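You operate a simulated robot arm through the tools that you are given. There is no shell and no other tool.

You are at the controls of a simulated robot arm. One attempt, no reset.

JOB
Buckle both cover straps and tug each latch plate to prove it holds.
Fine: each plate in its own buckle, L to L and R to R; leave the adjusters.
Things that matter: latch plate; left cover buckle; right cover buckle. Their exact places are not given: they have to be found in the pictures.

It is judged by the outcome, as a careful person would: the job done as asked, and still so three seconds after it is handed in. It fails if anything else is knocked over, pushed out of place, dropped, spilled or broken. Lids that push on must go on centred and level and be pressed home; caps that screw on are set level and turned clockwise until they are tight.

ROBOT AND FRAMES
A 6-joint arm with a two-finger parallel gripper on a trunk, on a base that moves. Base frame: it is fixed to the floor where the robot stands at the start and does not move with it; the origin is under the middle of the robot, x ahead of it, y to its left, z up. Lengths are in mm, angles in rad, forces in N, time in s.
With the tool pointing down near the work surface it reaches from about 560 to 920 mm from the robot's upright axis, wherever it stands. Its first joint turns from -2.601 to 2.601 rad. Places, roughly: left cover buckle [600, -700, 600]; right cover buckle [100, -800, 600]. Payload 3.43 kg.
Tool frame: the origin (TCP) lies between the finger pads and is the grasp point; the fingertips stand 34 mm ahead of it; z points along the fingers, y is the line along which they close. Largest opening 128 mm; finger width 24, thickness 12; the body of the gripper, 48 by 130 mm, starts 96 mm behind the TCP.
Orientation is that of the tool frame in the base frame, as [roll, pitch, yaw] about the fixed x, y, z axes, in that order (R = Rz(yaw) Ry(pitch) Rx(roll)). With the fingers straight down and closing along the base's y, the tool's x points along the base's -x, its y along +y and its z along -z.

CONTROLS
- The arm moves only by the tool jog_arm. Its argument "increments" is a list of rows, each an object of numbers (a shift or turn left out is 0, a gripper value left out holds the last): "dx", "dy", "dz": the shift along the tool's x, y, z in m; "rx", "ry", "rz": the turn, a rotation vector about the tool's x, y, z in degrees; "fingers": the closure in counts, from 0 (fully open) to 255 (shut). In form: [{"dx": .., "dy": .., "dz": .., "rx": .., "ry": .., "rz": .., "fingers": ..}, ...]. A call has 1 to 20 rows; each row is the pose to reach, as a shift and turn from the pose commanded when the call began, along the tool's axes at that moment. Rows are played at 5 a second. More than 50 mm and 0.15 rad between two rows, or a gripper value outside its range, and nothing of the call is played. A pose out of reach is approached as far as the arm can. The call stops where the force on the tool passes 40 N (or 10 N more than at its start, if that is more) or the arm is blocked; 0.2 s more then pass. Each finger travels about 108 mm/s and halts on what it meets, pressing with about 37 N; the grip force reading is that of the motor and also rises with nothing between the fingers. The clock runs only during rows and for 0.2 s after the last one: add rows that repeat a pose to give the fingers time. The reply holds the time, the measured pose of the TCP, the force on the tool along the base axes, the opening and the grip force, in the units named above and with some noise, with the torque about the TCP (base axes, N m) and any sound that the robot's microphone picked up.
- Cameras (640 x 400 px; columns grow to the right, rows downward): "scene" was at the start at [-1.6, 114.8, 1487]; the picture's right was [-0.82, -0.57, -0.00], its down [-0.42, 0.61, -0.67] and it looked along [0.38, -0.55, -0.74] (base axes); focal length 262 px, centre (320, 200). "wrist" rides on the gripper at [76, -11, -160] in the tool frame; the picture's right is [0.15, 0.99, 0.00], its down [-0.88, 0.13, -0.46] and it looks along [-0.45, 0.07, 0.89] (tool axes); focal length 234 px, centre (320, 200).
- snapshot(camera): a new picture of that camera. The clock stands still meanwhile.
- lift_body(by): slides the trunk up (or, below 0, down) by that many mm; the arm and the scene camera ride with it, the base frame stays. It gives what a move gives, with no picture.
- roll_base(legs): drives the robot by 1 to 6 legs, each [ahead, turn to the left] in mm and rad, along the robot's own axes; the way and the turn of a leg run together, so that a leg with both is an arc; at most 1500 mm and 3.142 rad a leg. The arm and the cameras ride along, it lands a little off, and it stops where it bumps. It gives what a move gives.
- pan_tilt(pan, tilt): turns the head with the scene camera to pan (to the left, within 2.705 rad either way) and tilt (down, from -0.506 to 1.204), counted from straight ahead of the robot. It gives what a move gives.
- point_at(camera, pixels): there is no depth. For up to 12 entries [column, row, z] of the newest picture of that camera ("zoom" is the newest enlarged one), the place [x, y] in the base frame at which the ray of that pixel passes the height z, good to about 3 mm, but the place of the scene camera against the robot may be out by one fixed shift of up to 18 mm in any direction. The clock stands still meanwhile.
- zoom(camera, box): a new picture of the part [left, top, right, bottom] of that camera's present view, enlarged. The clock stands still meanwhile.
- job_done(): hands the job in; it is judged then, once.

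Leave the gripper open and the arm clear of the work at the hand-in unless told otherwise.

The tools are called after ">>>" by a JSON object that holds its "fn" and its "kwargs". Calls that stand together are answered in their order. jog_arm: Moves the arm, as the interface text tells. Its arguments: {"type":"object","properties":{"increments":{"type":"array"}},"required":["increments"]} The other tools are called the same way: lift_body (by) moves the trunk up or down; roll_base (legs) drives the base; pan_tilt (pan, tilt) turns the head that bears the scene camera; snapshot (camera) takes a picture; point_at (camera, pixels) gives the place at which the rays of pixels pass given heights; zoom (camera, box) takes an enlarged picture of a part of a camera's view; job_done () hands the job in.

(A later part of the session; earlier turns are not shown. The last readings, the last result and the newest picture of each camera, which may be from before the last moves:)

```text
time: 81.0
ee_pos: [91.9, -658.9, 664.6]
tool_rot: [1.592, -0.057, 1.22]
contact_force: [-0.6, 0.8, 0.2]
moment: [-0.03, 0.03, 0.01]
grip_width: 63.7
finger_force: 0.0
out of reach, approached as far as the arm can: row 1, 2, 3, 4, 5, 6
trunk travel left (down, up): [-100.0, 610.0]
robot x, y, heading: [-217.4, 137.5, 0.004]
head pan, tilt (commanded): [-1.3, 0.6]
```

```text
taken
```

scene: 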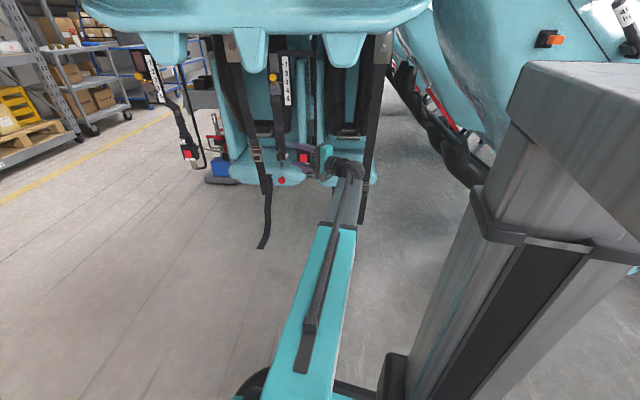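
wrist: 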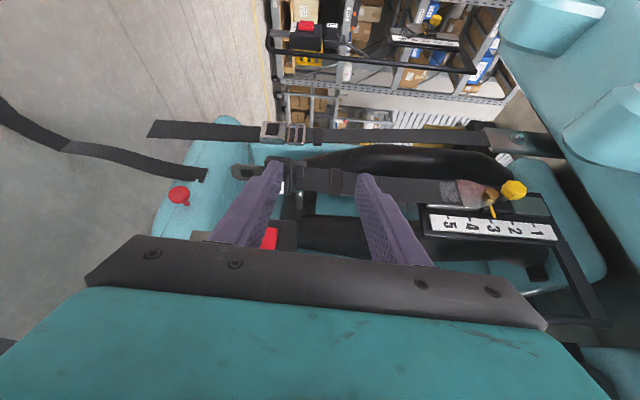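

The tool is at azimuth -20° but couldn't get below z 665. The trunk can drop further, so I'll lower it 55 mm to bring the gripper to boss height.

>>> {"fn": "lift_body", "kwargs": {"by": -55}}

>>> {"fn": "snapshot", "kwargs": {"camera": "wrist"}}

>>> {"fn": "zoom", "kwargs": {"camera": "wrist", "box": [230, 120, 410, 260]}}

```text
time: 81.9
ee_pos: [91.8, -659.3, 609.9]
tool_rot: [1.592, -0.055, 1.218]
contact_force: [0.5, 0.1, -0.5]
moment: [0.0, -0.06, 0.02]
grip_width: 63.8
finger_force: 0.0
trunk travel left (down, up): [-45.0, 665.0]
robot x, y, heading: [-218.8, 139.1, 0.001]
head pan, tilt (commanded): [-1.3, 0.6]
```

```text
taken
```

wrist: 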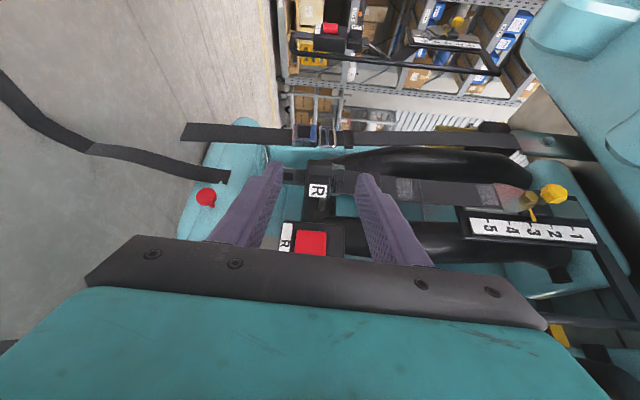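

```text
2.86 times, centred on (320, 190) of wrist
```

zoom: 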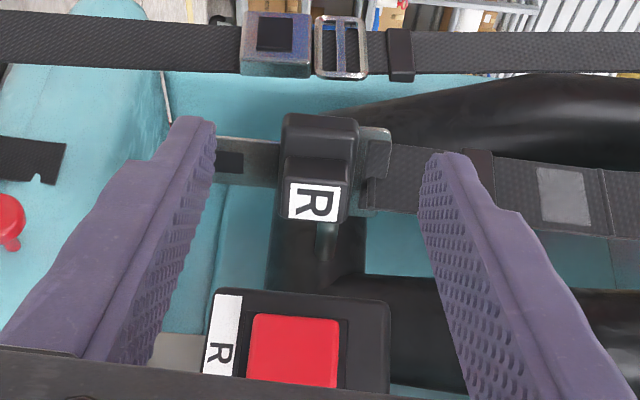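

The boss sits midway between the fingertips in height: label at (315,202) in the zoom, fingertips at 190 and 450. The ray check agrees with my label position to within 2 mm. I'll shift 44 mm right first, then go forward 60 mm of the 91 mm, passing about 11 mm clear of the buckle corner.

>>> {"fn": "jog_arm", "kwargs": {"increments": [{"dx": -0.022}, {"dx": -0.0443}, {"dx": -0.0443, "dz": 0.02}, {"dx": -0.0443, "dz": 0.04, "dy": 0.001}, {"dx": -0.0443, "dz": 0.06, "dy": 0.0013}, {"dx": -0.0443, "dz": 0.06, "dy": 0.0013}]}}

>>> {"fn": "zoom", "kwargs": {"camera": "wrist", "box": [230, 120, 410, 260]}}

```text
time: 83.3
ee_pos: [132.7, -722.2, 607.3]
tool_rot: [1.596, -0.058, 1.218]
contact_force: [-0.9, 0.2, 0.4]
moment: [0.02, 0.03, 0.01]
grip_width: 63.9
finger_force: 0.0
trunk travel left (down, up): [-45.0, 665.0]
robot x, y, heading: [-220.7, 141.5, 0.002]
head pan, tilt (commanded): [-1.3, 0.6]
```

```text
2.86 times, centred on (320, 190) of wrist
```

zoom: 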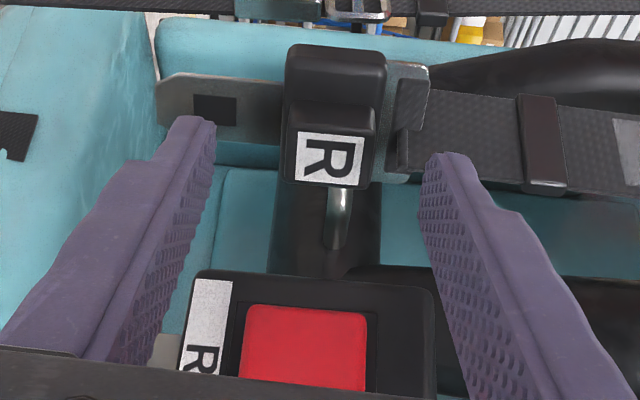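

The boss is between the finger paths, about 3-4 mm above the mid-height. I'll go up 3 mm and forward the remaining 31 mm in two steps.

>>> {"fn": "jog_arm", "kwargs": {"increments": [{"dy": 0.0035, "dz": 0.008}, {"dy": 0.004, "dz": 0.016}, {"dy": 0.004, "dz": 0.022}, {"dy": 0.004, "dz": 0.022}]}}

>>> {"fn": "zoom", "kwargs": {"camera": "wrist", "box": [230, 90, 410, 230]}}

```text
time: 84.3
ee_pos: [154.5, -728.2, 610.9]
tool_rot: [1.589, -0.055, 1.218]
contact_force: [0.0, 0.3, 0.1]
moment: [0.0, 0.01, 0.0]
grip_width: 63.4
finger_force: 0.0
trunk travel left (down, up): [-45.0, 665.0]
robot x, y, heading: [-222.3, 140.4, 0.005]
head pan, tilt (commanded): [-1.3, 0.6]
```

```text
2.86 times, centred on (320, 160) of wrist
```

zoom: 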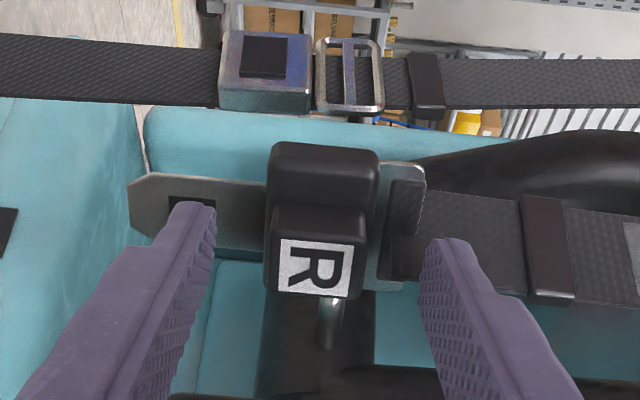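

The boss (268-362) is centred between the fingers. The upper finger is near the strap, so I'll first narrow the opening to about 46 mm, then go forward 8 mm.

>>> {"fn": "jog_arm", "kwargs": {"increments": [{"fingers": 163}, {"fingers": 163}, {"fingers": 163, "dz": 0.004}, {"fingers": 163, "dz": 0.008}, {"fingers": 163, "dz": 0.008}]}}

>>> {"fn": "zoom", "kwargs": {"camera": "wrist", "box": [230, 90, 410, 230]}}

```text
time: 85.5
ee_pos: [162.3, -731.7, 611.0]
tool_rot: [1.592, -0.056, 1.219]
contact_force: [0.5, 0.0, -0.3]
moment: [0.0, 0.02, -0.01]
grip_width: 46.4
finger_force: 0.0
trunk travel left (down, up): [-45.0, 665.0]
robot x, y, heading: [-221.7, 140.8, 0.003]
head pan, tilt (commanded): [-1.3, 0.6]
```

```text
2.86 times, centred on (320, 160) of wrist
```

zoom: 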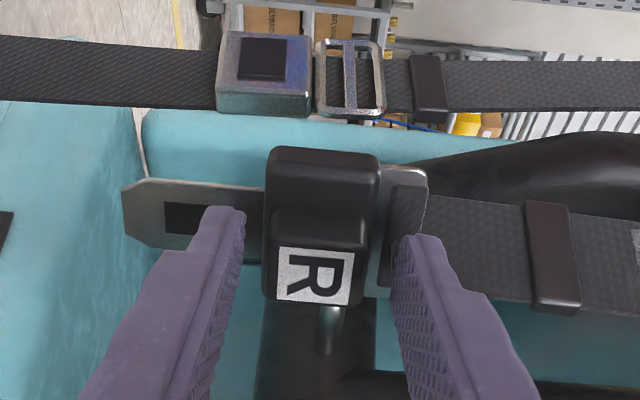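

The boss is nicely between the pads top and bottom. Closing now.

>>> {"fn": "jog_arm", "kwargs": {"increments": [{"fingers": 255}, {"fingers": 255}, {"fingers": 255}, {"fingers": 255}]}}

>>> {"fn": "zoom", "kwargs": {"camera": "wrist", "box": [230, 90, 410, 230]}}

```text
time: 86.5
ee_pos: [161.8, -731.6, 610.5]
tool_rot: [1.591, -0.056, 1.217]
contact_force: [0.1, -0.8, -0.5]
moment: [0.05, 0.08, 0.01]
grip_width: 29.2
finger_force: 37.2
trunk travel left (down, up): [-45.0, 665.0]
robot x, y, heading: [-221.9, 141.0, 0.007]
head pan, tilt (commanded): [-1.3, 0.6]
```

```text
2.86 times, centred on (320, 160) of wrist
```

zoom: 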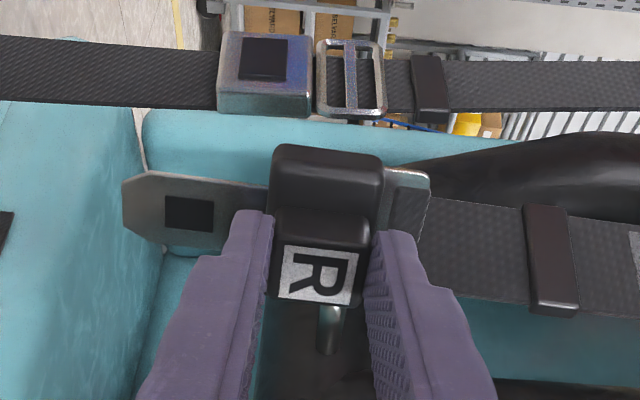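

The boss is held top and bottom (29.2 mm, 37 N). I'll bring the plate toward the robot: 70 mm along tool left and 25 mm up so the strap stays slack, then check.

>>> {"fn": "jog_arm", "kwargs": {"increments": [{"dx": 0.012, "dy": 0.006}, {"dx": 0.026, "dy": 0.012}, {"dx": 0.04, "dy": 0.018}, {"dx": 0.055, "dy": 0.025}, {"dx": 0.07, "dy": 0.025}, {"dx": 0.07, "dy": 0.025}]}}

>>> {"fn": "snapshot", "kwargs": {"camera": "wrist"}}

>>> {"fn": "zoom", "kwargs": {"camera": "scene", "box": [240, 60, 400, 200]}}

```text
time: 87.9
ee_pos: [187.1, -666.3, 640.0]
tool_rot: [1.591, -0.056, 1.217]
contact_force: [0.1, -0.6, 0.3]
moment: [-0.03, 0.01, 0.04]
grip_width: 0.0
finger_force: 32.9
trunk travel left (down, up): [-45.0, 665.0]
robot x, y, heading: [-219.0, 139.7, 0.004]
head pan, tilt (commanded): [-1.3, 0.6]
```

```text
taken
```

wrist: 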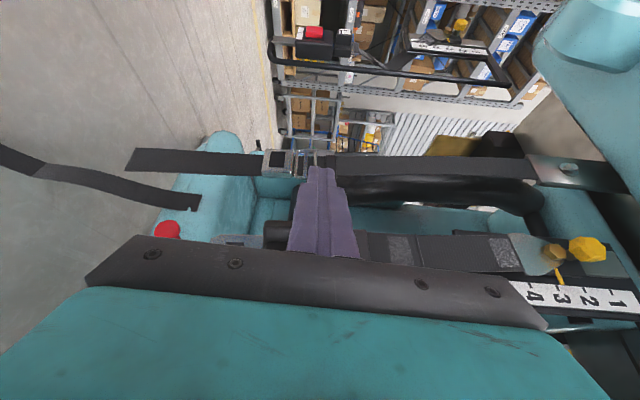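

```text
2.86 times, centred on (320, 130) of scene
```

zoom: 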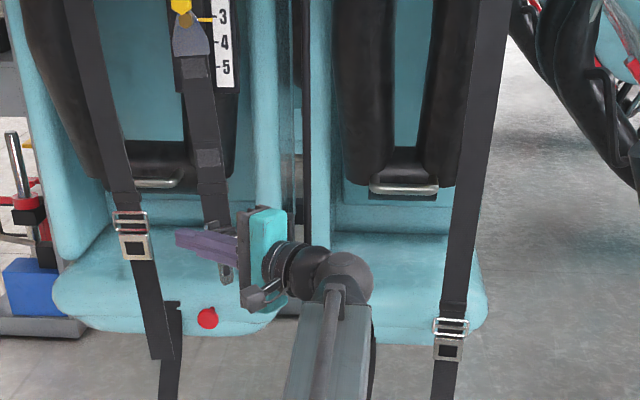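

The plate slipped out of the grip (width now 0), so the strap probably resisted the sideways pull. I'll look at how the plate hangs now.

>>> {"fn": "zoom", "kwargs": {"camera": "scene", "box": [280, 130, 330, 180]}}

>>> {"fn": "zoom", "kwargs": {"camera": "wrist", "box": [200, 180, 400, 260]}}

```text
8.00 times, centred on (305, 155) of scene
```

zoom: 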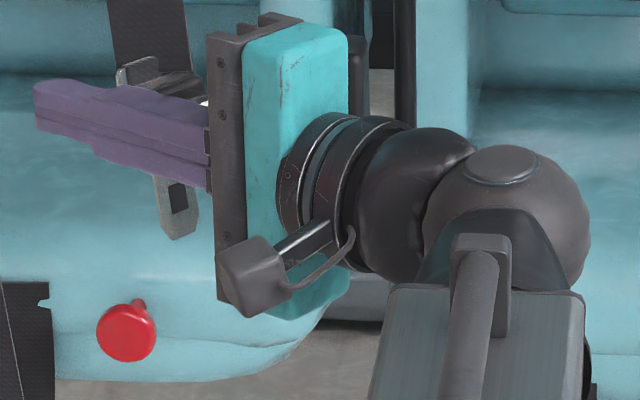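

```text
3.20 times, centred on (300, 220) of wrist
```

zoom: 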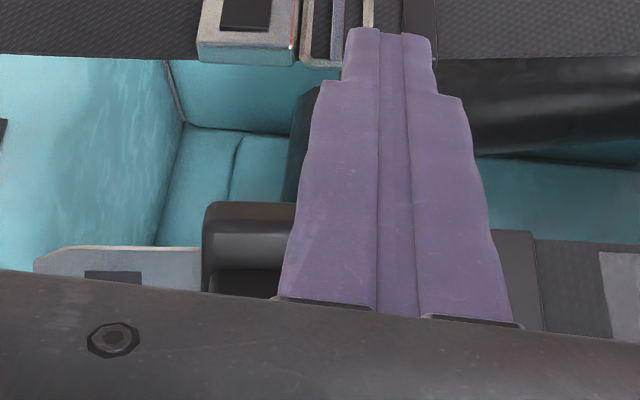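

The plate seems to have turned partway toward the front. I'll open the fingers, move the gripper away toward the robot side, and look again.

>>> {"fn": "jog_arm", "kwargs": {"increments": [{"dx": 0.03, "dz": -0.02}, {"dx": 0.05, "dz": -0.045, "fingers": 128}, {"dx": 0.06, "dz": -0.07, "fingers": 128}, {"dx": 0.06, "dz": -0.07, "fingers": 128}, {"dx": 0.06, "dz": -0.07, "fingers": 128}]}}

>>> {"fn": "snapshot", "kwargs": {"camera": "wrist"}}

>>> {"fn": "zoom", "kwargs": {"camera": "scene", "box": [270, 120, 330, 180]}}

```text
time: 89.1
ee_pos: [140.5, -587.5, 644.8]
tool_rot: [1.592, -0.055, 1.219]
contact_force: [-0.2, -0.2, -0.2]
moment: [0.03, 0.01, 0.0]
grip_width: 63.3
finger_force: 0.0
trunk travel left (down, up): [-45.0, 665.0]
robot x, y, heading: [-221.7, 140.6, 0.007]
head pan, tilt (commanded): [-1.3, 0.6]
```

```text
taken
```

wrist: 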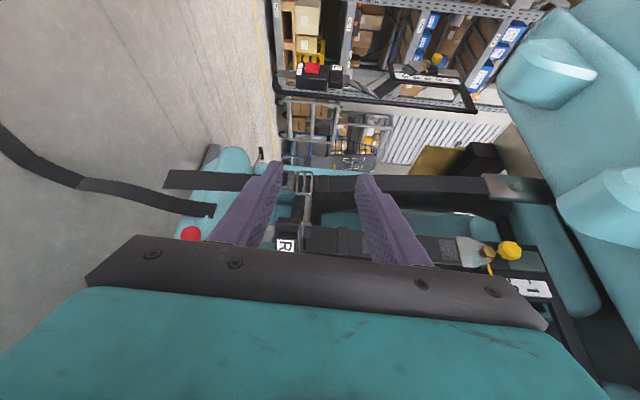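

```text
6.67 times, centred on (300, 150) of scene
```

zoom: 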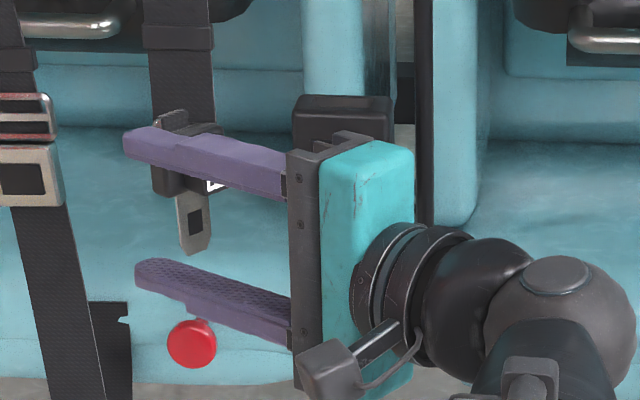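

The plate kept part of its new rotation, so it swivels freely and stays put. I'll measure its present yaw with a zoom of the wrist view.

>>> {"fn": "zoom", "kwargs": {"camera": "wrist", "box": [240, 190, 400, 270]}}

>>> {"fn": "point_at", "kwargs": {"camera": "zoom", "pixels": [[184, 218, 612], [184, 218, 609]]}}

```text
4.00 times, centred on (320, 230) of wrist
```

zoom: 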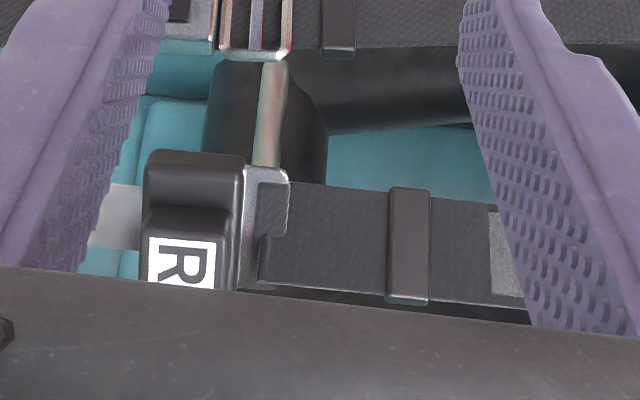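

```text
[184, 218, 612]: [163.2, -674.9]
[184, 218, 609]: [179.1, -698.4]
```

The label now faces roughly this view direction (normal azimuth about 120-135°), so the twist is down to about 20-35°. That allows a normal front grip on the boss. I'll turn the tool back to azimuth -79° and then roll it back so its x axis is up.

>>> {"fn": "jog_arm", "kwargs": {"increments": [{"ry": -7.4, "dx": 0.003}, {"ry": -14.8, "dx": 0.006}, {"ry": -22.2, "dx": 0.009}, {"ry": -29.6, "dx": 0.012}, {"ry": -37, "dx": 0.012}, {"ry": -44.4, "dx": 0.012}, {"ry": -51.8, "dx": 0.012}, {"ry": -59, "dx": 0.012}, {"ry": -59, "dx": 0.012}]}}

>>> {"fn": "jog_arm", "kwargs": {"increments": [{"rz": 8.2}, {"rz": 16.4}, {"rz": 24.6}, {"rz": 32.8}, {"rz": 41}, {"rz": 49.2}, {"rz": 57.4}, {"rz": 65.6}, {"rz": 73.8}, {"rz": 82}, {"rz": 90}, {"rz": 90}]}}

>>> {"fn": "snapshot", "kwargs": {"camera": "wrist"}}

```text
time: 91.1
ee_pos: [143.4, -576.2, 643.4]
tool_rot: [1.623, -0.025, 0.453]
contact_force: [0.0, 0.7, 0.0]
moment: [0.03, 0.03, -0.03]
grip_width: 63.8
finger_force: 0.1
out of reach, approached as far as the arm can: row 7, 8, 9
trunk travel left (down, up): [-45.0, 665.0]
robot x, y, heading: [-219.0, 143.7, 0.002]
head pan, tilt (commanded): [-1.3, 0.6]
```

```text
time: 93.7
ee_pos: [144.3, -576.0, 644.0]
tool_rot: [-2.642, -1.513, -1.616]
contact_force: [0.2, -0.1, 0.1]
moment: [0.03, -0.01, -0.01]
grip_width: 63.9
finger_force: 0.0
trunk travel left (down, up): [-45.0, 665.0]
robot x, y, heading: [-221.4, 140.8, -0.003]
head pan, tilt (commanded): [-1.3, 0.6]
```

```text
taken
```

wrist: 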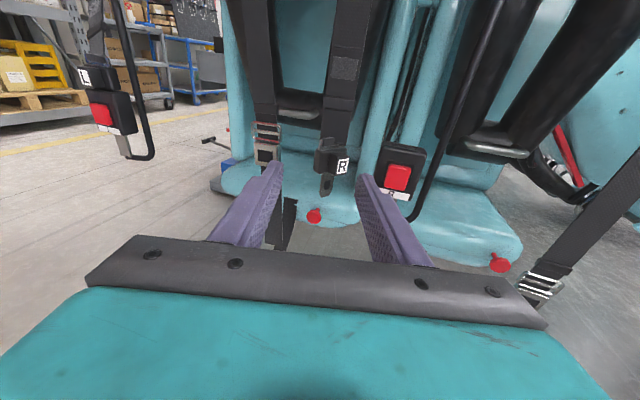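

The tool is upright again, at azimuth -64°. The R label is visible at (342,165). Zooming to measure the plate's yaw.

>>> {"fn": "zoom", "kwargs": {"camera": "wrist", "box": [290, 120, 430, 220]}}

>>> {"fn": "zoom", "kwargs": {"camera": "wrist", "box": [300, 130, 370, 210]}}

```text
4.00 times, centred on (360, 170) of wrist
```

zoom: 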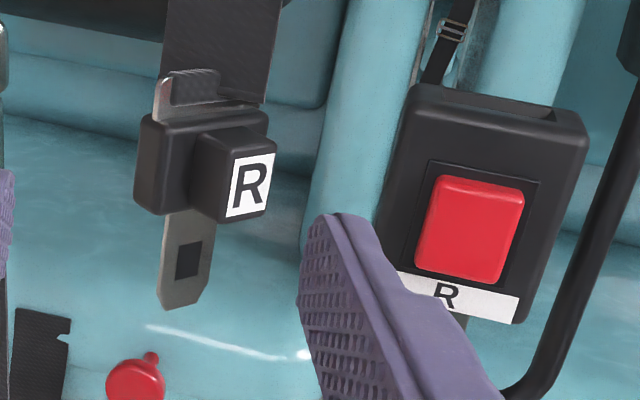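

```text
5.00 times, centred on (335, 170) of wrist
```

zoom: 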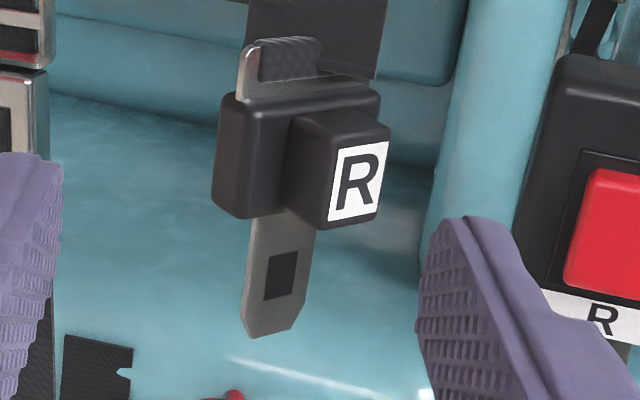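

The R plate's label normal is now near azimuth 145°. I'll line the tool up to azimuth -45°, level it, and go to a standoff in front of the plate at about (114, -660, 612) with the fingers at 50 mm.

>>> {"fn": "jog_arm", "kwargs": {"increments": [{"dx": -0.0068, "dy": 0.0162, "dz": 0.016, "rx": 4.74, "ry": 0.65, "rz": -0.52, "fingers": 155}, {"dx": -0.0135, "dy": 0.0324, "dz": 0.032, "rx": 9.48, "ry": 1.3, "rz": -1.03, "fingers": 155}, {"dx": -0.0203, "dy": 0.0485, "dz": 0.048, "rx": 14.2, "ry": 1.95, "rz": -1.55, "fingers": 155}, {"dx": -0.027, "dy": 0.0647, "dz": 0.0638, "rx": 18.95, "ry": 2.6, "rz": -2.06, "fingers": 155}, {"dx": -0.027, "dy": 0.0647, "dz": 0.0638, "rx": 18.95, "ry": 2.6, "rz": -2.06, "fingers": 155}]}}

>>> {"fn": "snapshot", "kwargs": {"camera": "wrist"}}

>>> {"fn": "zoom", "kwargs": {"camera": "wrist", "box": [230, 100, 410, 240]}}

```text
time: 94.9
ee_pos: [113.6, -661.2, 614.7]
tool_rot: [1.76, -1.567, 0.595]
contact_force: [0.0, -0.2, -0.3]
moment: [0.0, 0.03, -0.01]
grip_width: 50.1
finger_force: 0.0
trunk travel left (down, up): [-45.0, 665.0]
robot x, y, heading: [-221.1, 137.2, 0.006]
head pan, tilt (commanded): [-1.3, 0.6]
```

```text
taken
```

wrist: 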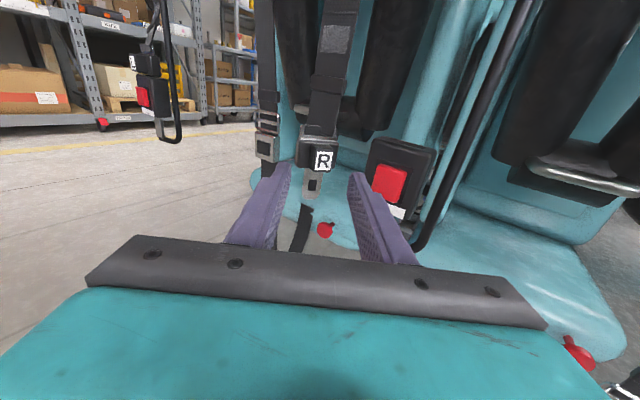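

```text
2.86 times, centred on (320, 170) of wrist
```

zoom: 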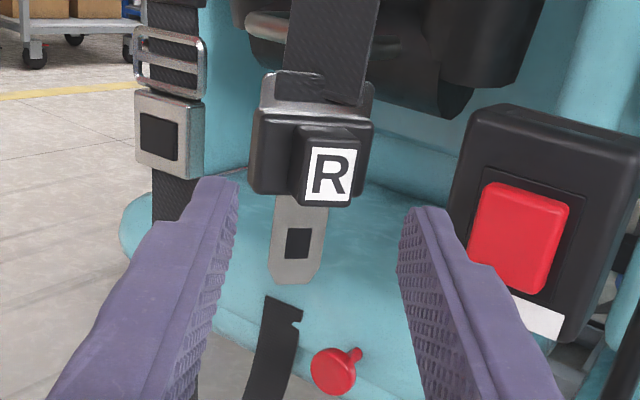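

The plate is almost square to this tool direction, about 16° off with the label slightly to the right. I'll turn 5° further to azimuth -40°, narrow to 44 mm, and approach to about 23 mm short of the grip.

>>> {"fn": "jog_arm", "kwargs": {"increments": [{"dy": 0.0025, "dz": 0.02, "rx": 2.5, "fingers": 167}, {"dy": 0.005, "dz": 0.04, "rx": 5, "fingers": 167}, {"dy": 0.0074, "dz": 0.0616, "rx": 5, "fingers": 167}, {"dy": 0.0074, "dz": 0.0616, "rx": 5, "fingers": 167}]}}

>>> {"fn": "zoom", "kwargs": {"camera": "wrist", "box": [230, 100, 410, 240]}}

```text
time: 95.9
ee_pos: [152.8, -709.1, 612.6]
tool_rot: [2.083, -1.568, 0.359]
contact_force: [-0.4, -0.2, -0.8]
moment: [0.01, 0.0, 0.0]
grip_width: 44.2
finger_force: 0.1
trunk travel left (down, up): [-45.0, 665.0]
robot x, y, heading: [-224.2, 139.7, 0.004]
head pan, tilt (commanded): [-1.3, 0.6]
```

```text
2.86 times, centred on (320, 170) of wrist
```

zoom: 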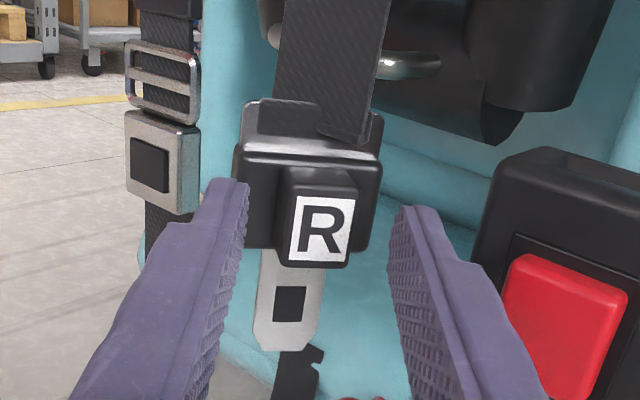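

The boss (280-360) is centred between the fingertips, but the right finger runs close to the buckle's corner. I'll narrow to 36 mm first, then go forward 14 mm and look.

>>> {"fn": "jog_arm", "kwargs": {"increments": [{"fingers": 183}, {"fingers": 183}, {"dz": 0.005, "fingers": 183}, {"dz": 0.01, "fingers": 183}, {"dz": 0.014, "fingers": 183}, {"dz": 0.014, "fingers": 183}]}}

>>> {"fn": "zoom", "kwargs": {"camera": "wrist", "box": [230, 100, 410, 240]}}

```text
time: 97.3
ee_pos: [163.3, -717.6, 612.5]
tool_rot: [2.136, -1.569, 0.305]
contact_force: [-0.2, -0.7, -0.9]
moment: [0.01, 0.0, 0.0]
grip_width: 36.1
finger_force: 0.0
trunk travel left (down, up): [-45.0, 665.0]
robot x, y, heading: [-220.4, 141.3, 0.002]
head pan, tilt (commanded): [-1.3, 0.6]
```

```text
2.86 times, centred on (320, 170) of wrist
```

zoom: 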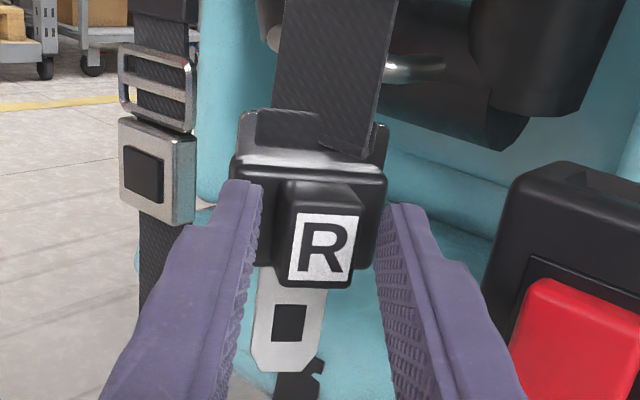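

The boss is between the fingertips with enough overlap (roughly 10-15 mm). I'll close gently; the pads should also square the boss up to the tool.

>>> {"fn": "jog_arm", "kwargs": {"increments": [{"fingers": 200}, {"fingers": 220}, {"fingers": 255}, {"fingers": 255}, {"fingers": 255}, {"fingers": 255}]}}

>>> {"fn": "zoom", "kwargs": {"camera": "wrist", "box": [230, 100, 410, 240]}}

```text
time: 98.7
ee_pos: [162.9, -717.6, 612.5]
tool_rot: [2.239, -1.57, 0.202]
contact_force: [0.1, -0.2, -0.7]
moment: [0.06, 0.1, -0.02]
grip_width: 24.2
finger_force: 37.2
trunk travel left (down, up): [-45.0, 665.0]
robot x, y, heading: [-217.6, 136.0, 0.0]
head pan, tilt (commanded): [-1.3, 0.6]
```

```text
2.86 times, centred on (320, 170) of wrist
```

zoom: 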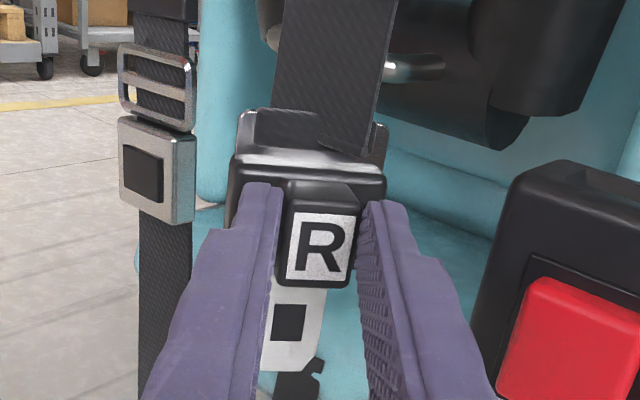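

Gripped on the boss from the front (24.2 mm, 37 N). I'll lift slowly, straight up 115 mm, which slackens the strap, and check it stays in hand.

>>> {"fn": "jog_arm", "kwargs": {"increments": [{"dx": 0.01}, {"dx": 0.022}, {"dx": 0.036}, {"dx": 0.05}, {"dx": 0.064}, {"dx": 0.078}, {"dx": 0.092}, {"dx": 0.105}, {"dx": 0.115}, {"dx": 0.115}]}}

>>> {"fn": "snapshot", "kwargs": {"camera": "wrist"}}

>>> {"fn": "zoom", "kwargs": {"camera": "wrist", "box": [230, 100, 410, 240]}}

```text
time: 100.9
ee_pos: [164.2, -717.9, 727.5]
tool_rot: [2.198, -1.567, 0.244]
contact_force: [0.1, 0.6, -1.7]
moment: [0.01, 0.08, 0.01]
grip_width: 24.2
finger_force: 37.1
trunk travel left (down, up): [-45.0, 665.0]
robot x, y, heading: [-217.5, 142.8, 0.0]
head pan, tilt (commanded): [-1.3, 0.6]
```

```text
taken
```

wrist: 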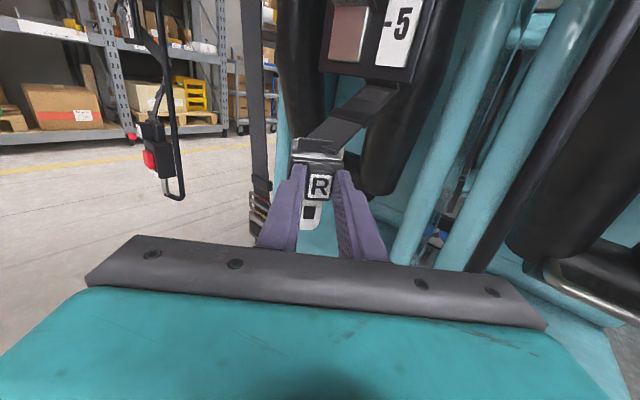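

```text
2.86 times, centred on (320, 170) of wrist
```

zoom: 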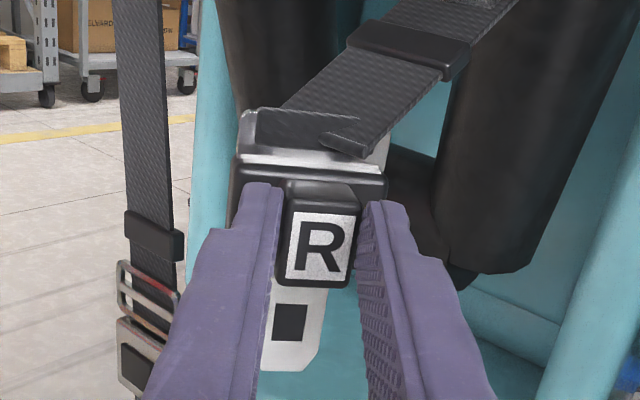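

The plate is in hand, sitting about 10° off in the grip with its tongue 46 mm ahead and 3.5 mm left of the TCP. I'll turn the tool 48.5° clockwise to azimuth -88.5°, which brings the plate parallel to the slot, while easing to (120, -700) above the buckle height.

>>> {"fn": "jog_arm", "kwargs": {"increments": [{"rx": -6.06, "dy": 0.0018, "dz": -0.0057}, {"rx": -12.1, "dy": 0.0036, "dz": -0.0113}, {"rx": -18.2, "dy": 0.0054, "dz": -0.017}, {"rx": -24.25, "dy": 0.0073, "dz": -0.0227}, {"rx": -30.3, "dy": 0.0091, "dz": -0.0283}, {"rx": -36.4, "dy": 0.0109, "dz": -0.034}, {"rx": -42.4, "dy": 0.0127, "dz": -0.0396}, {"rx": -48.5, "dy": 0.0145, "dz": -0.0453}, {"rx": -48.5, "dy": 0.0145, "dz": -0.0453}]}}

>>> {"fn": "snapshot", "kwargs": {"camera": "wrist"}}

>>> {"fn": "zoom", "kwargs": {"camera": "wrist", "box": [230, 120, 410, 260]}}

```text
time: 102.9
ee_pos: [138.3, -707.6, 726.7]
tool_rot: [1.41, -1.569, 0.559]
contact_force: [-0.1, 1.0, -2.0]
moment: [0.08, 0.05, 0.0]
grip_width: 24.0
finger_force: 37.7
out of reach, approached as far as the arm can: row 5, 6, 7, 8, 9
trunk travel left (down, up): [-45.0, 665.0]
robot x, y, heading: [-222.2, 140.2, 0.003]
head pan, tilt (commanded): [-1.3, 0.6]
```

```text
taken
```

wrist: 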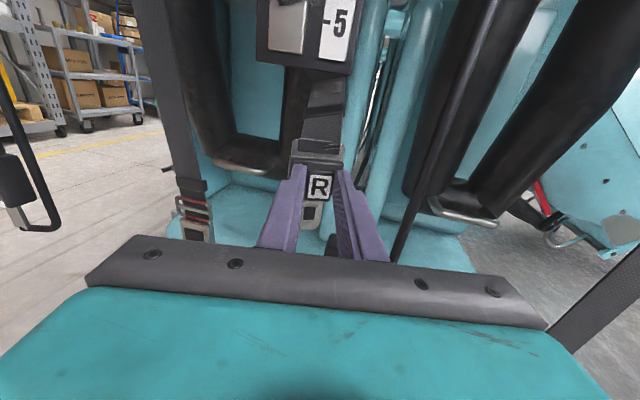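

```text
2.86 times, centred on (320, 190) of wrist
```

zoom: 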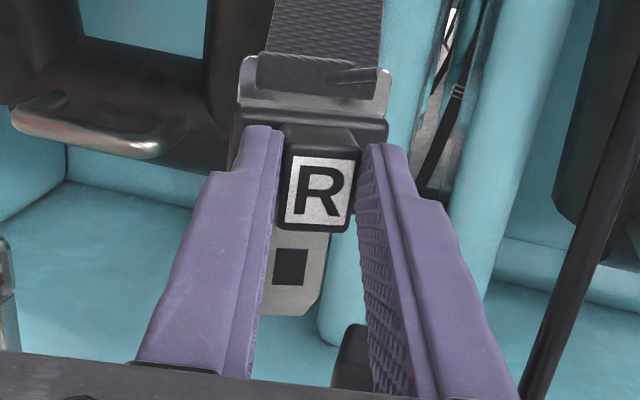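

The arm stopped at azimuth -67° because it is at the top of its reach with the trunk so low. I'll raise the trunk 30 mm and lower the arm by the same amount, twice, to regain reach without moving the plate much.

>>> {"fn": "lift_body", "kwargs": {"by": 30}}

>>> {"fn": "jog_arm", "kwargs": {"increments": [{"dx": -0.01}, {"dx": -0.02}, {"dx": -0.03}, {"dx": -0.03}]}}

>>> {"fn": "lift_body", "kwargs": {"by": 30}}

>>> {"fn": "jog_arm", "kwargs": {"increments": [{"dx": -0.01}, {"dx": -0.02}, {"dx": -0.03}, {"dx": -0.03}]}}

>>> {"fn": "zoom", "kwargs": {"camera": "wrist", "box": [230, 120, 410, 260]}}

```text
time: 103.7
ee_pos: [138.7, -707.2, 758.2]
tool_rot: [1.394, -1.569, 0.575]
contact_force: [0.1, 0.6, -0.8]
moment: [0.05, 0.01, 0.01]
grip_width: 23.9
finger_force: 37.0
trunk travel left (down, up): [-75.0, 635.0]
robot x, y, heading: [-221.0, 139.4, 0.004]
head pan, tilt (commanded): [-1.3, 0.6]
```

```text
time: 104.7
ee_pos: [138.8, -708.2, 727.5]
tool_rot: [1.388, -1.57, 0.581]
contact_force: [0.1, -0.8, -0.9]
moment: [0.06, 0.03, 0.0]
grip_width: 24.0
finger_force: 37.2
trunk travel left (down, up): [-75.0, 635.0]
robot x, y, heading: [-221.1, 140.1, 0.002]
head pan, tilt (commanded): [-1.3, 0.6]
```

```text
time: 105.4
ee_pos: [138.2, -708.5, 757.1]
tool_rot: [1.405, -1.568, 0.564]
contact_force: [-0.3, 0.0, -1.9]
moment: [0.02, 0.02, 0.01]
grip_width: 23.9
finger_force: 37.1
trunk travel left (down, up): [-105.0, 605.0]
robot x, y, heading: [-219.1, 138.4, 0.003]
head pan, tilt (commanded): [-1.3, 0.6]
```

```text
time: 106.4
ee_pos: [138.9, -708.0, 727.0]
tool_rot: [1.398, -1.568, 0.571]
contact_force: [-1.0, 0.8, -1.2]
moment: [0.05, 0.05, -0.02]
grip_width: 23.9
finger_force: 37.2
trunk travel left (down, up): [-105.0, 605.0]
robot x, y, heading: [-219.8, 139.8, -0.005]
head pan, tilt (commanded): [-1.3, 0.6]
```

```text
2.86 times, centred on (320, 190) of wrist
```

zoom: 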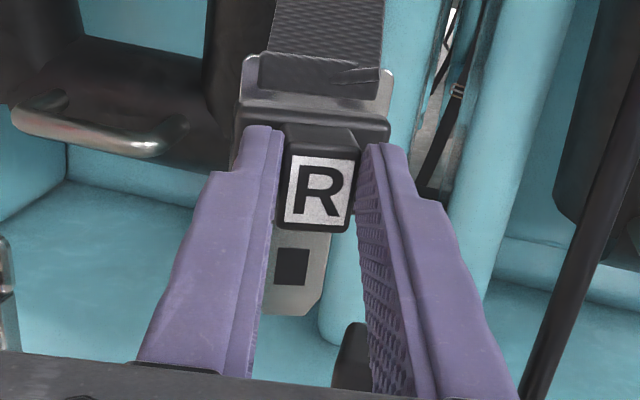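

The grip is unchanged and the arm has reach again. I'll finish the turn (-21.3°) to azimuth -88.5° while moving to about (112, -710).

>>> {"fn": "jog_arm", "kwargs": {"increments": [{"rx": -5.3, "dy": 0.0064, "dz": -0.002}, {"rx": -10.6, "dy": 0.0128, "dz": -0.0043}, {"rx": -16, "dy": 0.0192, "dz": -0.0065}, {"rx": -21.3, "dy": 0.0257, "dz": -0.0086}, {"rx": -21.3, "dy": 0.0257, "dz": -0.0086}]}}

>>> {"fn": "snapshot", "kwargs": {"camera": "wrist"}}

>>> {"fn": "zoom", "kwargs": {"camera": "wrist", "box": [250, 150, 390, 270]}}

```text
time: 107.6
ee_pos: [125.8, -710.3, 725.7]
tool_rot: [0.529, -1.566, 1.409]
contact_force: [-0.9, 0.1, -0.5]
moment: [0.04, 0.02, 0.01]
grip_width: 23.8
finger_force: 36.9
out of reach, approached as far as the arm can: row 1, 2, 3, 4, 5
trunk travel left (down, up): [-105.0, 605.0]
robot x, y, heading: [-220.9, 139.8, 0.002]
head pan, tilt (commanded): [-1.3, 0.6]
```

```text
taken
```

wrist: 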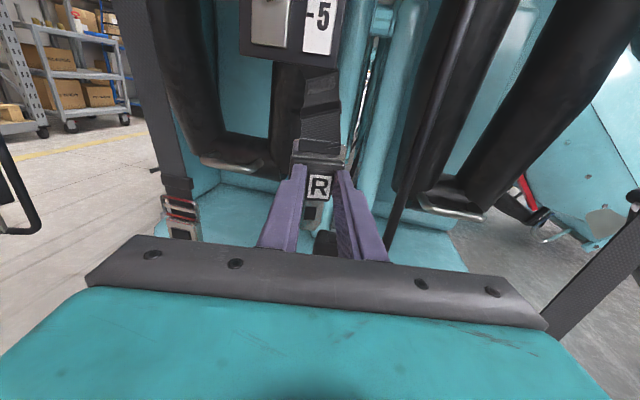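

```text
3.33 times, centred on (320, 210) of wrist
```

zoom: 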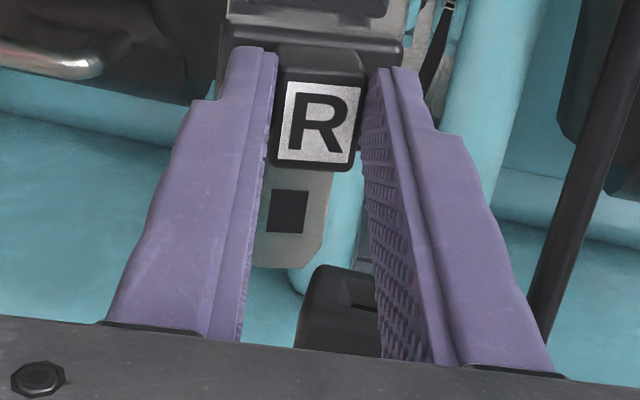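

The yaw barely changed. The tool is nearly in line with the forearm (a wrist singularity), so height is not the limit. Raising the trunk while lowering the arm will tilt the forearm and let the wrist swing past. I'll do that in 30 mm steps, keeping the plate where it is.

>>> {"fn": "lift_body", "kwargs": {"by": 30}}

>>> {"fn": "jog_arm", "kwargs": {"increments": [{"dx": -0.01}, {"dx": -0.02}, {"dx": -0.03}, {"dx": -0.03}]}}

>>> {"fn": "lift_body", "kwargs": {"by": 30}}

>>> {"fn": "jog_arm", "kwargs": {"increments": [{"dx": -0.01}, {"dx": -0.02}, {"dx": -0.03}, {"dx": -0.03}]}}

>>> {"fn": "lift_body", "kwargs": {"by": 30}}

>>> {"fn": "jog_arm", "kwargs": {"increments": [{"dx": -0.01}, {"dx": -0.02}, {"dx": -0.03}, {"dx": -0.03}]}}

```text
time: 108.4
ee_pos: [127.4, -710.2, 754.5]
tool_rot: [0.52, -1.567, 1.415]
contact_force: [-0.7, 0.2, -2.0]
moment: [0.08, 0.05, 0.0]
grip_width: 23.6
finger_force: 37.2
trunk travel left (down, up): [-135.0, 575.0]
robot x, y, heading: [-219.7, 139.3, 0.006]
head pan, tilt (commanded): [-1.3, 0.6]
```

```text
time: 109.4
ee_pos: [127.9, -711.6, 726.0]
tool_rot: [0.511, -1.565, 1.424]
contact_force: [0.2, 0.8, -1.9]
moment: [0.05, 0.04, -0.01]
grip_width: 23.7
finger_force: 37.0
trunk travel left (down, up): [-135.0, 575.0]
robot x, y, heading: [-220.7, 143.1, 0.004]
head pan, tilt (commanded): [-1.3, 0.6]
```

```text
time: 110.1
ee_pos: [127.6, -710.4, 755.0]
tool_rot: [0.507, -1.566, 1.429]
contact_force: [-0.1, 0.4, -2.1]
moment: [0.06, 0.01, 0.0]
grip_width: 23.6
finger_force: 36.7
trunk travel left (down, up): [-165.0, 545.0]
robot x, y, heading: [-219.6, 138.7, 0.006]
head pan, tilt (commanded): [-1.3, 0.6]
```

```text
time: 111.1
ee_pos: [128.9, -711.1, 724.5]
tool_rot: [0.534, -1.567, 1.404]
contact_force: [0.0, 0.4, -1.4]
moment: [0.08, 0.02, 0.01]
grip_width: 23.5
finger_force: 36.8
trunk travel left (down, up): [-165.0, 545.0]
robot x, y, heading: [-220.3, 136.2, 0.006]
head pan, tilt (commanded): [-1.3, 0.6]
```

```text
time: 111.9
ee_pos: [127.0, -711.2, 753.9]
tool_rot: [0.504, -1.567, 1.43]
contact_force: [0.3, -0.7, -2.4]
moment: [0.11, 0.02, 0.03]
grip_width: 23.4
finger_force: 37.1
trunk travel left (down, up): [-195.0, 515.0]
robot x, y, heading: [-219.4, 142.8, -0.001]
head pan, tilt (commanded): [-1.3, 0.6]
```

```text
time: 112.9
ee_pos: [127.3, -711.6, 724.8]
tool_rot: [0.634, -1.564, 1.303]
contact_force: [-0.5, -0.2, -2.3]
moment: [0.09, 0.04, -0.03]
grip_width: 23.6
finger_force: 37.2
trunk travel left (down, up): [-195.0, 515.0]
robot x, y, heading: [-220.1, 136.9, 0.007]
head pan, tilt (commanded): [-1.3, 0.6]
```

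The trunk is now 90 mm higher with the plate held in place. I'll test a small yaw of -8° to see whether the wrist turns.

>>> {"fn": "jog_arm", "kwargs": {"increments": [{"rx": -4}, {"rx": -8}, {"rx": -8}]}}

```text
time: 113.7
ee_pos: [128.4, -712.4, 724.9]
tool_rot: [0.352, -1.565, 1.443]
contact_force: [0.7, -0.3, -1.4]
moment: [0.08, 0.04, 0.02]
grip_width: 23.4
finger_force: 37.3
trunk travel left (down, up): [-195.0, 515.0]
robot x, y, heading: [-220.7, 139.7, 0.004]
head pan, tilt (commanded): [-1.3, 0.6]
```

The yaw moved to -77°, so the wrist is past the bind. Before the last degrees, I'll check how the plate now sits in the grip.

>>> {"fn": "zoom", "kwargs": {"camera": "wrist", "box": [250, 150, 390, 270]}}

>>> {"fn": "snapshot", "kwargs": {"camera": "wrist"}}

```text
3.33 times, centred on (320, 210) of wrist
```

zoom: 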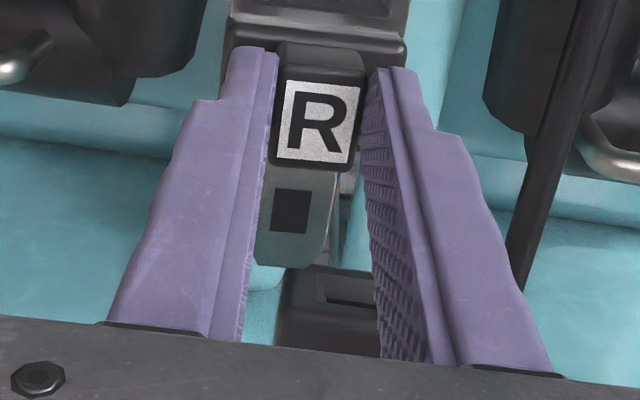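

```text
taken
```

wrist: 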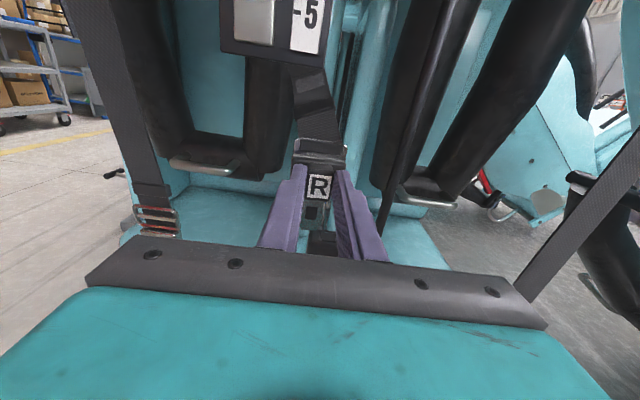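

The plate now sits about 6° off in the grip, so the tool should go to azimuth -84°. I'll turn -6.5° and move to (104, -727), which puts the tongue over the R slot.

>>> {"fn": "jog_arm", "kwargs": {"increments": [{"rx": -2.2, "dy": 0.009, "dz": 0.003}, {"rx": -4.4, "dy": 0.018, "dz": 0.006}, {"rx": -6.5, "dy": 0.027, "dz": 0.0088}, {"rx": -6.5, "dy": 0.027, "dz": 0.0088}]}}

>>> {"fn": "zoom", "kwargs": {"camera": "wrist", "box": [250, 150, 390, 270]}}

>>> {"fn": "zoom", "kwargs": {"camera": "wrist", "box": [290, 200, 350, 260]}}

```text
time: 114.7
ee_pos: [102.0, -726.0, 726.7]
tool_rot: [0.283, -1.565, 1.399]
contact_force: [0.6, 0.3, -1.8]
moment: [0.08, 0.02, -0.01]
grip_width: 23.4
finger_force: 37.0
trunk travel left (down, up): [-195.0, 515.0]
robot x, y, heading: [-219.9, 137.1, 0.004]
head pan, tilt (commanded): [-1.3, 0.6]
```

```text
3.33 times, centred on (320, 210) of wrist
```

zoom: 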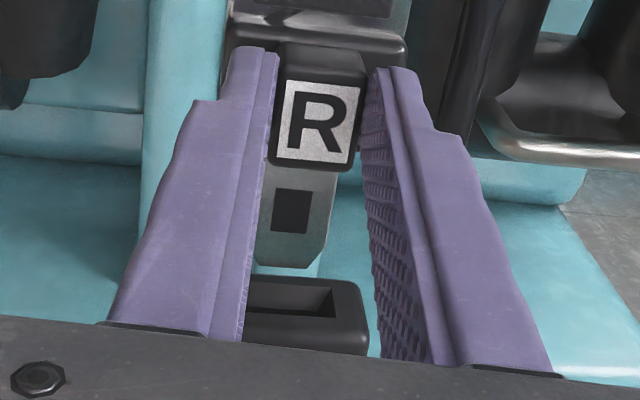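

```text
6.67 times, centred on (320, 230) of wrist
```

zoom: 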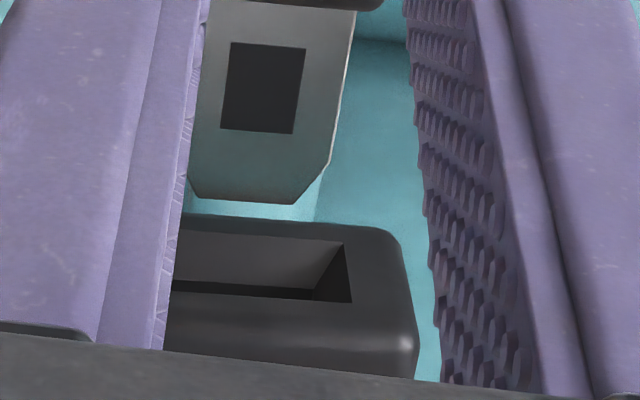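

The tongue hangs just above the R slot. I'll check its alignment with rays for the hole and the visible slot corners.

>>> {"fn": "point_at", "kwargs": {"camera": "zoom", "pixels": [[343, 243, 644.5], [351, 302, 644.5], [263, 87, 682], [263, 87, 680], [242, 202, 658], [395, 235, 644.5], [410, 345, 644.5]]}}

```text
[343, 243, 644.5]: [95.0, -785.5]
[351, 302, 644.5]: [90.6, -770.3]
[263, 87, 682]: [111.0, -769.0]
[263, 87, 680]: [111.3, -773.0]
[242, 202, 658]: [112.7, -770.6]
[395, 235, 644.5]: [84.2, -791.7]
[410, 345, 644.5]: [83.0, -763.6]
```

The slot centre reads (111.4, -774) and the tongue about (111.5, -770), so I'll move 4 mm deeper, then lower 25 mm slowly.

>>> {"fn": "jog_arm", "kwargs": {"increments": [{"dz": 0.002}, {"dz": 0.004}, {"dz": 0.004, "dx": -0.005}, {"dz": 0.004, "dx": -0.01}, {"dz": 0.004, "dx": -0.015}, {"dz": 0.004, "dx": -0.02}, {"dz": 0.004, "dx": -0.025}, {"dz": 0.004, "dx": -0.025}]}}

>>> {"fn": "zoom", "kwargs": {"camera": "wrist", "box": [250, 150, 390, 270]}}

```text
time: 116.5
ee_pos: [103.6, -728.1, 704.3]
tool_rot: [0.1, -1.561, 1.582]
contact_force: [2.1, 9.8, 28.4]
moment: [-1.11, -0.26, 0.16]
grip_width: 23.4
finger_force: 36.9
trunk travel left (down, up): [-195.0, 515.0]
robot x, y, heading: [-217.3, 135.9, 0.002]
head pan, tilt (commanded): [-1.3, 0.6]
```

```text
3.33 times, centred on (320, 210) of wrist
```

zoom: 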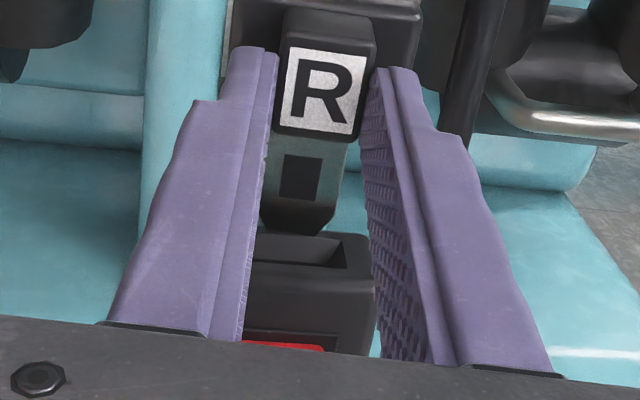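

It touched at 28 N: the tongue landed on the back rim of the slot, so the 4 mm shift overshot. I'll raise 14 mm, come back 5 mm toward the robot, and look again.

>>> {"fn": "jog_arm", "kwargs": {"increments": [{"dx": 0.007}, {"dx": 0.014}, {"dx": 0.018, "dz": -0.002}, {"dx": 0.018, "dz": -0.005}, {"dx": 0.018, "dz": -0.005}]}}

>>> {"fn": "zoom", "kwargs": {"camera": "wrist", "box": [250, 150, 390, 270]}}

>>> {"fn": "zoom", "kwargs": {"camera": "wrist", "box": [290, 200, 350, 260]}}

```text
time: 117.7
ee_pos: [103.9, -725.3, 718.7]
tool_rot: [0.26, -1.565, 1.424]
contact_force: [-0.5, 0.2, -0.9]
moment: [0.06, 0.01, 0.01]
grip_width: 23.3
finger_force: 37.0
trunk travel left (down, up): [-195.0, 515.0]
robot x, y, heading: [-222.8, 137.7, 0.0]
head pan, tilt (commanded): [-1.3, 0.6]
```

```text
3.33 times, centred on (320, 210) of wrist
```

zoom: 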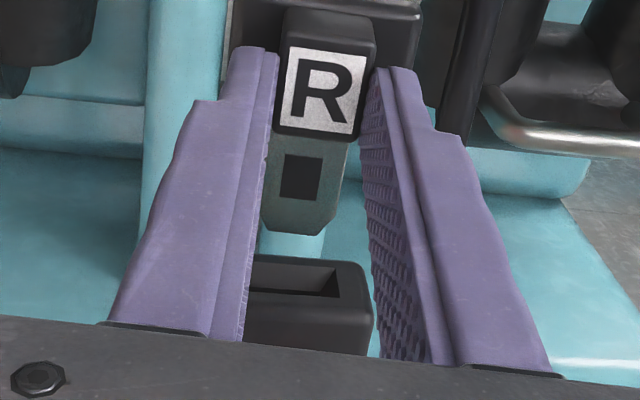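

```text
6.67 times, centred on (320, 230) of wrist
```

zoom: 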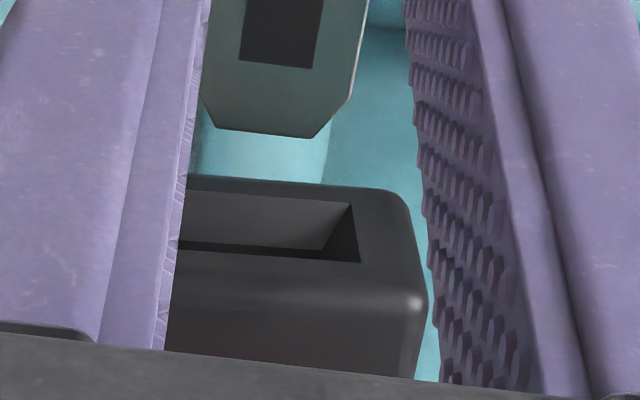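

The plate slid about 9 mm up in the grip and pitched roughly 7°, with its tip leaning toward the machine. I'll lower until the tip is just above the slot, where the picture shows the offset directly.

>>> {"fn": "jog_arm", "kwargs": {"increments": [{"dx": -0.005}, {"dx": -0.01}, {"dx": -0.01}]}}

>>> {"fn": "zoom", "kwargs": {"camera": "wrist", "box": [290, 190, 350, 250]}}

```text
time: 118.5
ee_pos: [102.0, -726.0, 707.9]
tool_rot: [0.304, -1.567, 1.382]
contact_force: [-0.5, 1.1, -1.1]
moment: [0.03, 0.01, -0.01]
grip_width: 23.0
finger_force: 37.1
trunk travel left (down, up): [-195.0, 515.0]
robot x, y, heading: [-219.9, 141.0, 0.003]
head pan, tilt (commanded): [-1.3, 0.6]
```

```text
6.67 times, centred on (320, 220) of wrist
```

zoom: 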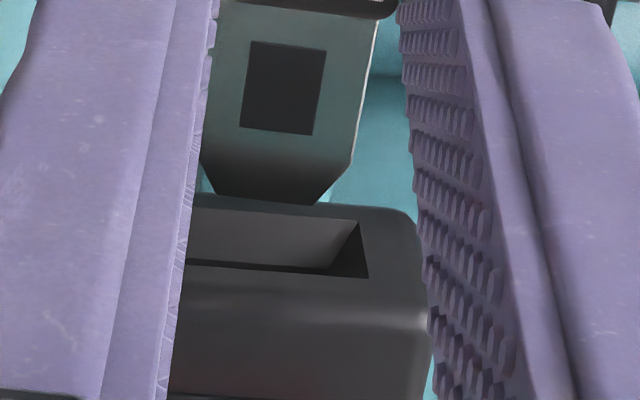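

The tip sits at the back rim. Tilting the tool 7° downward corrects the plate's pitch and also brings the tip about 7 mm toward the robot, which is what's needed. I'll raise 10 mm while doing so.

>>> {"fn": "jog_arm", "kwargs": {"increments": [{"dx": 0.006}, {"dx": 0.01, "ry": -3.5}, {"dx": 0.01, "ry": -7}, {"dx": 0.01, "ry": -7}]}}

>>> {"fn": "zoom", "kwargs": {"camera": "wrist", "box": [290, 190, 350, 250]}}

>>> {"fn": "snapshot", "kwargs": {"camera": "scene"}}

```text
time: 119.5
ee_pos: [102.8, -725.8, 718.3]
tool_rot: [3.131, -1.453, -1.449]
contact_force: [0.2, -0.3, -1.1]
moment: [0.08, -0.03, -0.03]
grip_width: 23.1
finger_force: 36.8
trunk travel left (down, up): [-195.0, 515.0]
robot x, y, heading: [-219.4, 140.8, 0.008]
head pan, tilt (commanded): [-1.3, 0.6]
```

```text
6.67 times, centred on (320, 220) of wrist
```

zoom: 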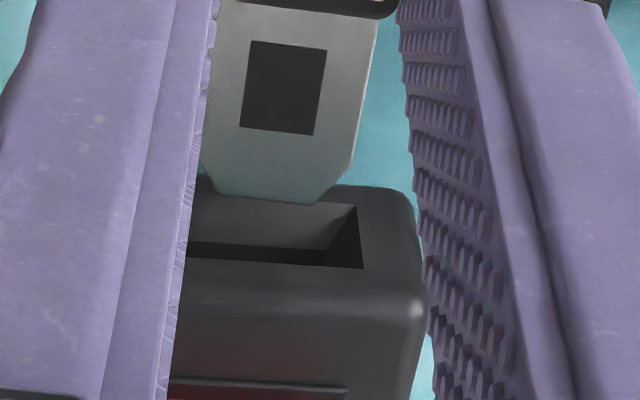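

```text
taken
```

scene: 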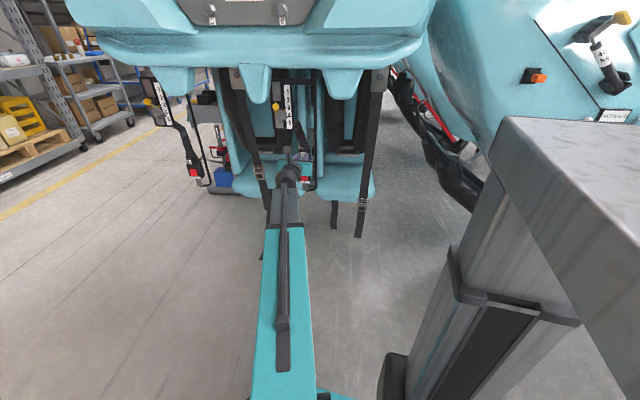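

Now the tip should drop into the slot opening. I'll lower 7 mm and check.

>>> {"fn": "jog_arm", "kwargs": {"increments": [{"dx": -0.003, "dz": -0.0004}, {"dx": -0.007, "dz": -0.0009}, {"dx": -0.007, "dz": -0.0009}]}}

>>> {"fn": "zoom", "kwargs": {"camera": "wrist", "box": [290, 190, 350, 250]}}

```text
time: 120.3
ee_pos: [103.5, -723.5, 711.3]
tool_rot: [3.134, -1.454, -1.448]
contact_force: [0.0, -1.0, -1.6]
moment: [0.07, 0.0, -0.01]
grip_width: 23.1
finger_force: 37.1
trunk travel left (down, up): [-195.0, 515.0]
robot x, y, heading: [-220.4, 140.7, 0.004]
head pan, tilt (commanded): [-1.3, 0.6]
```

```text
6.67 times, centred on (320, 220) of wrist
```

zoom: 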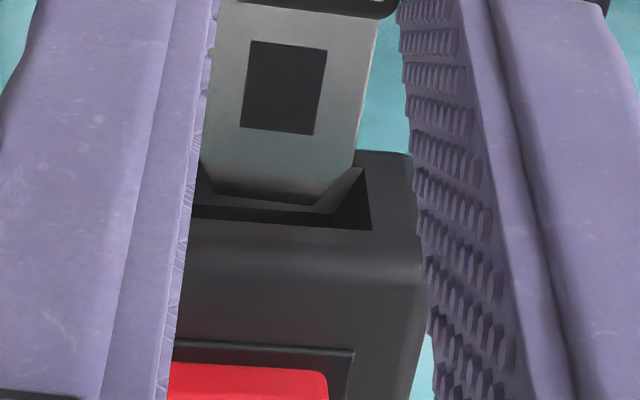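

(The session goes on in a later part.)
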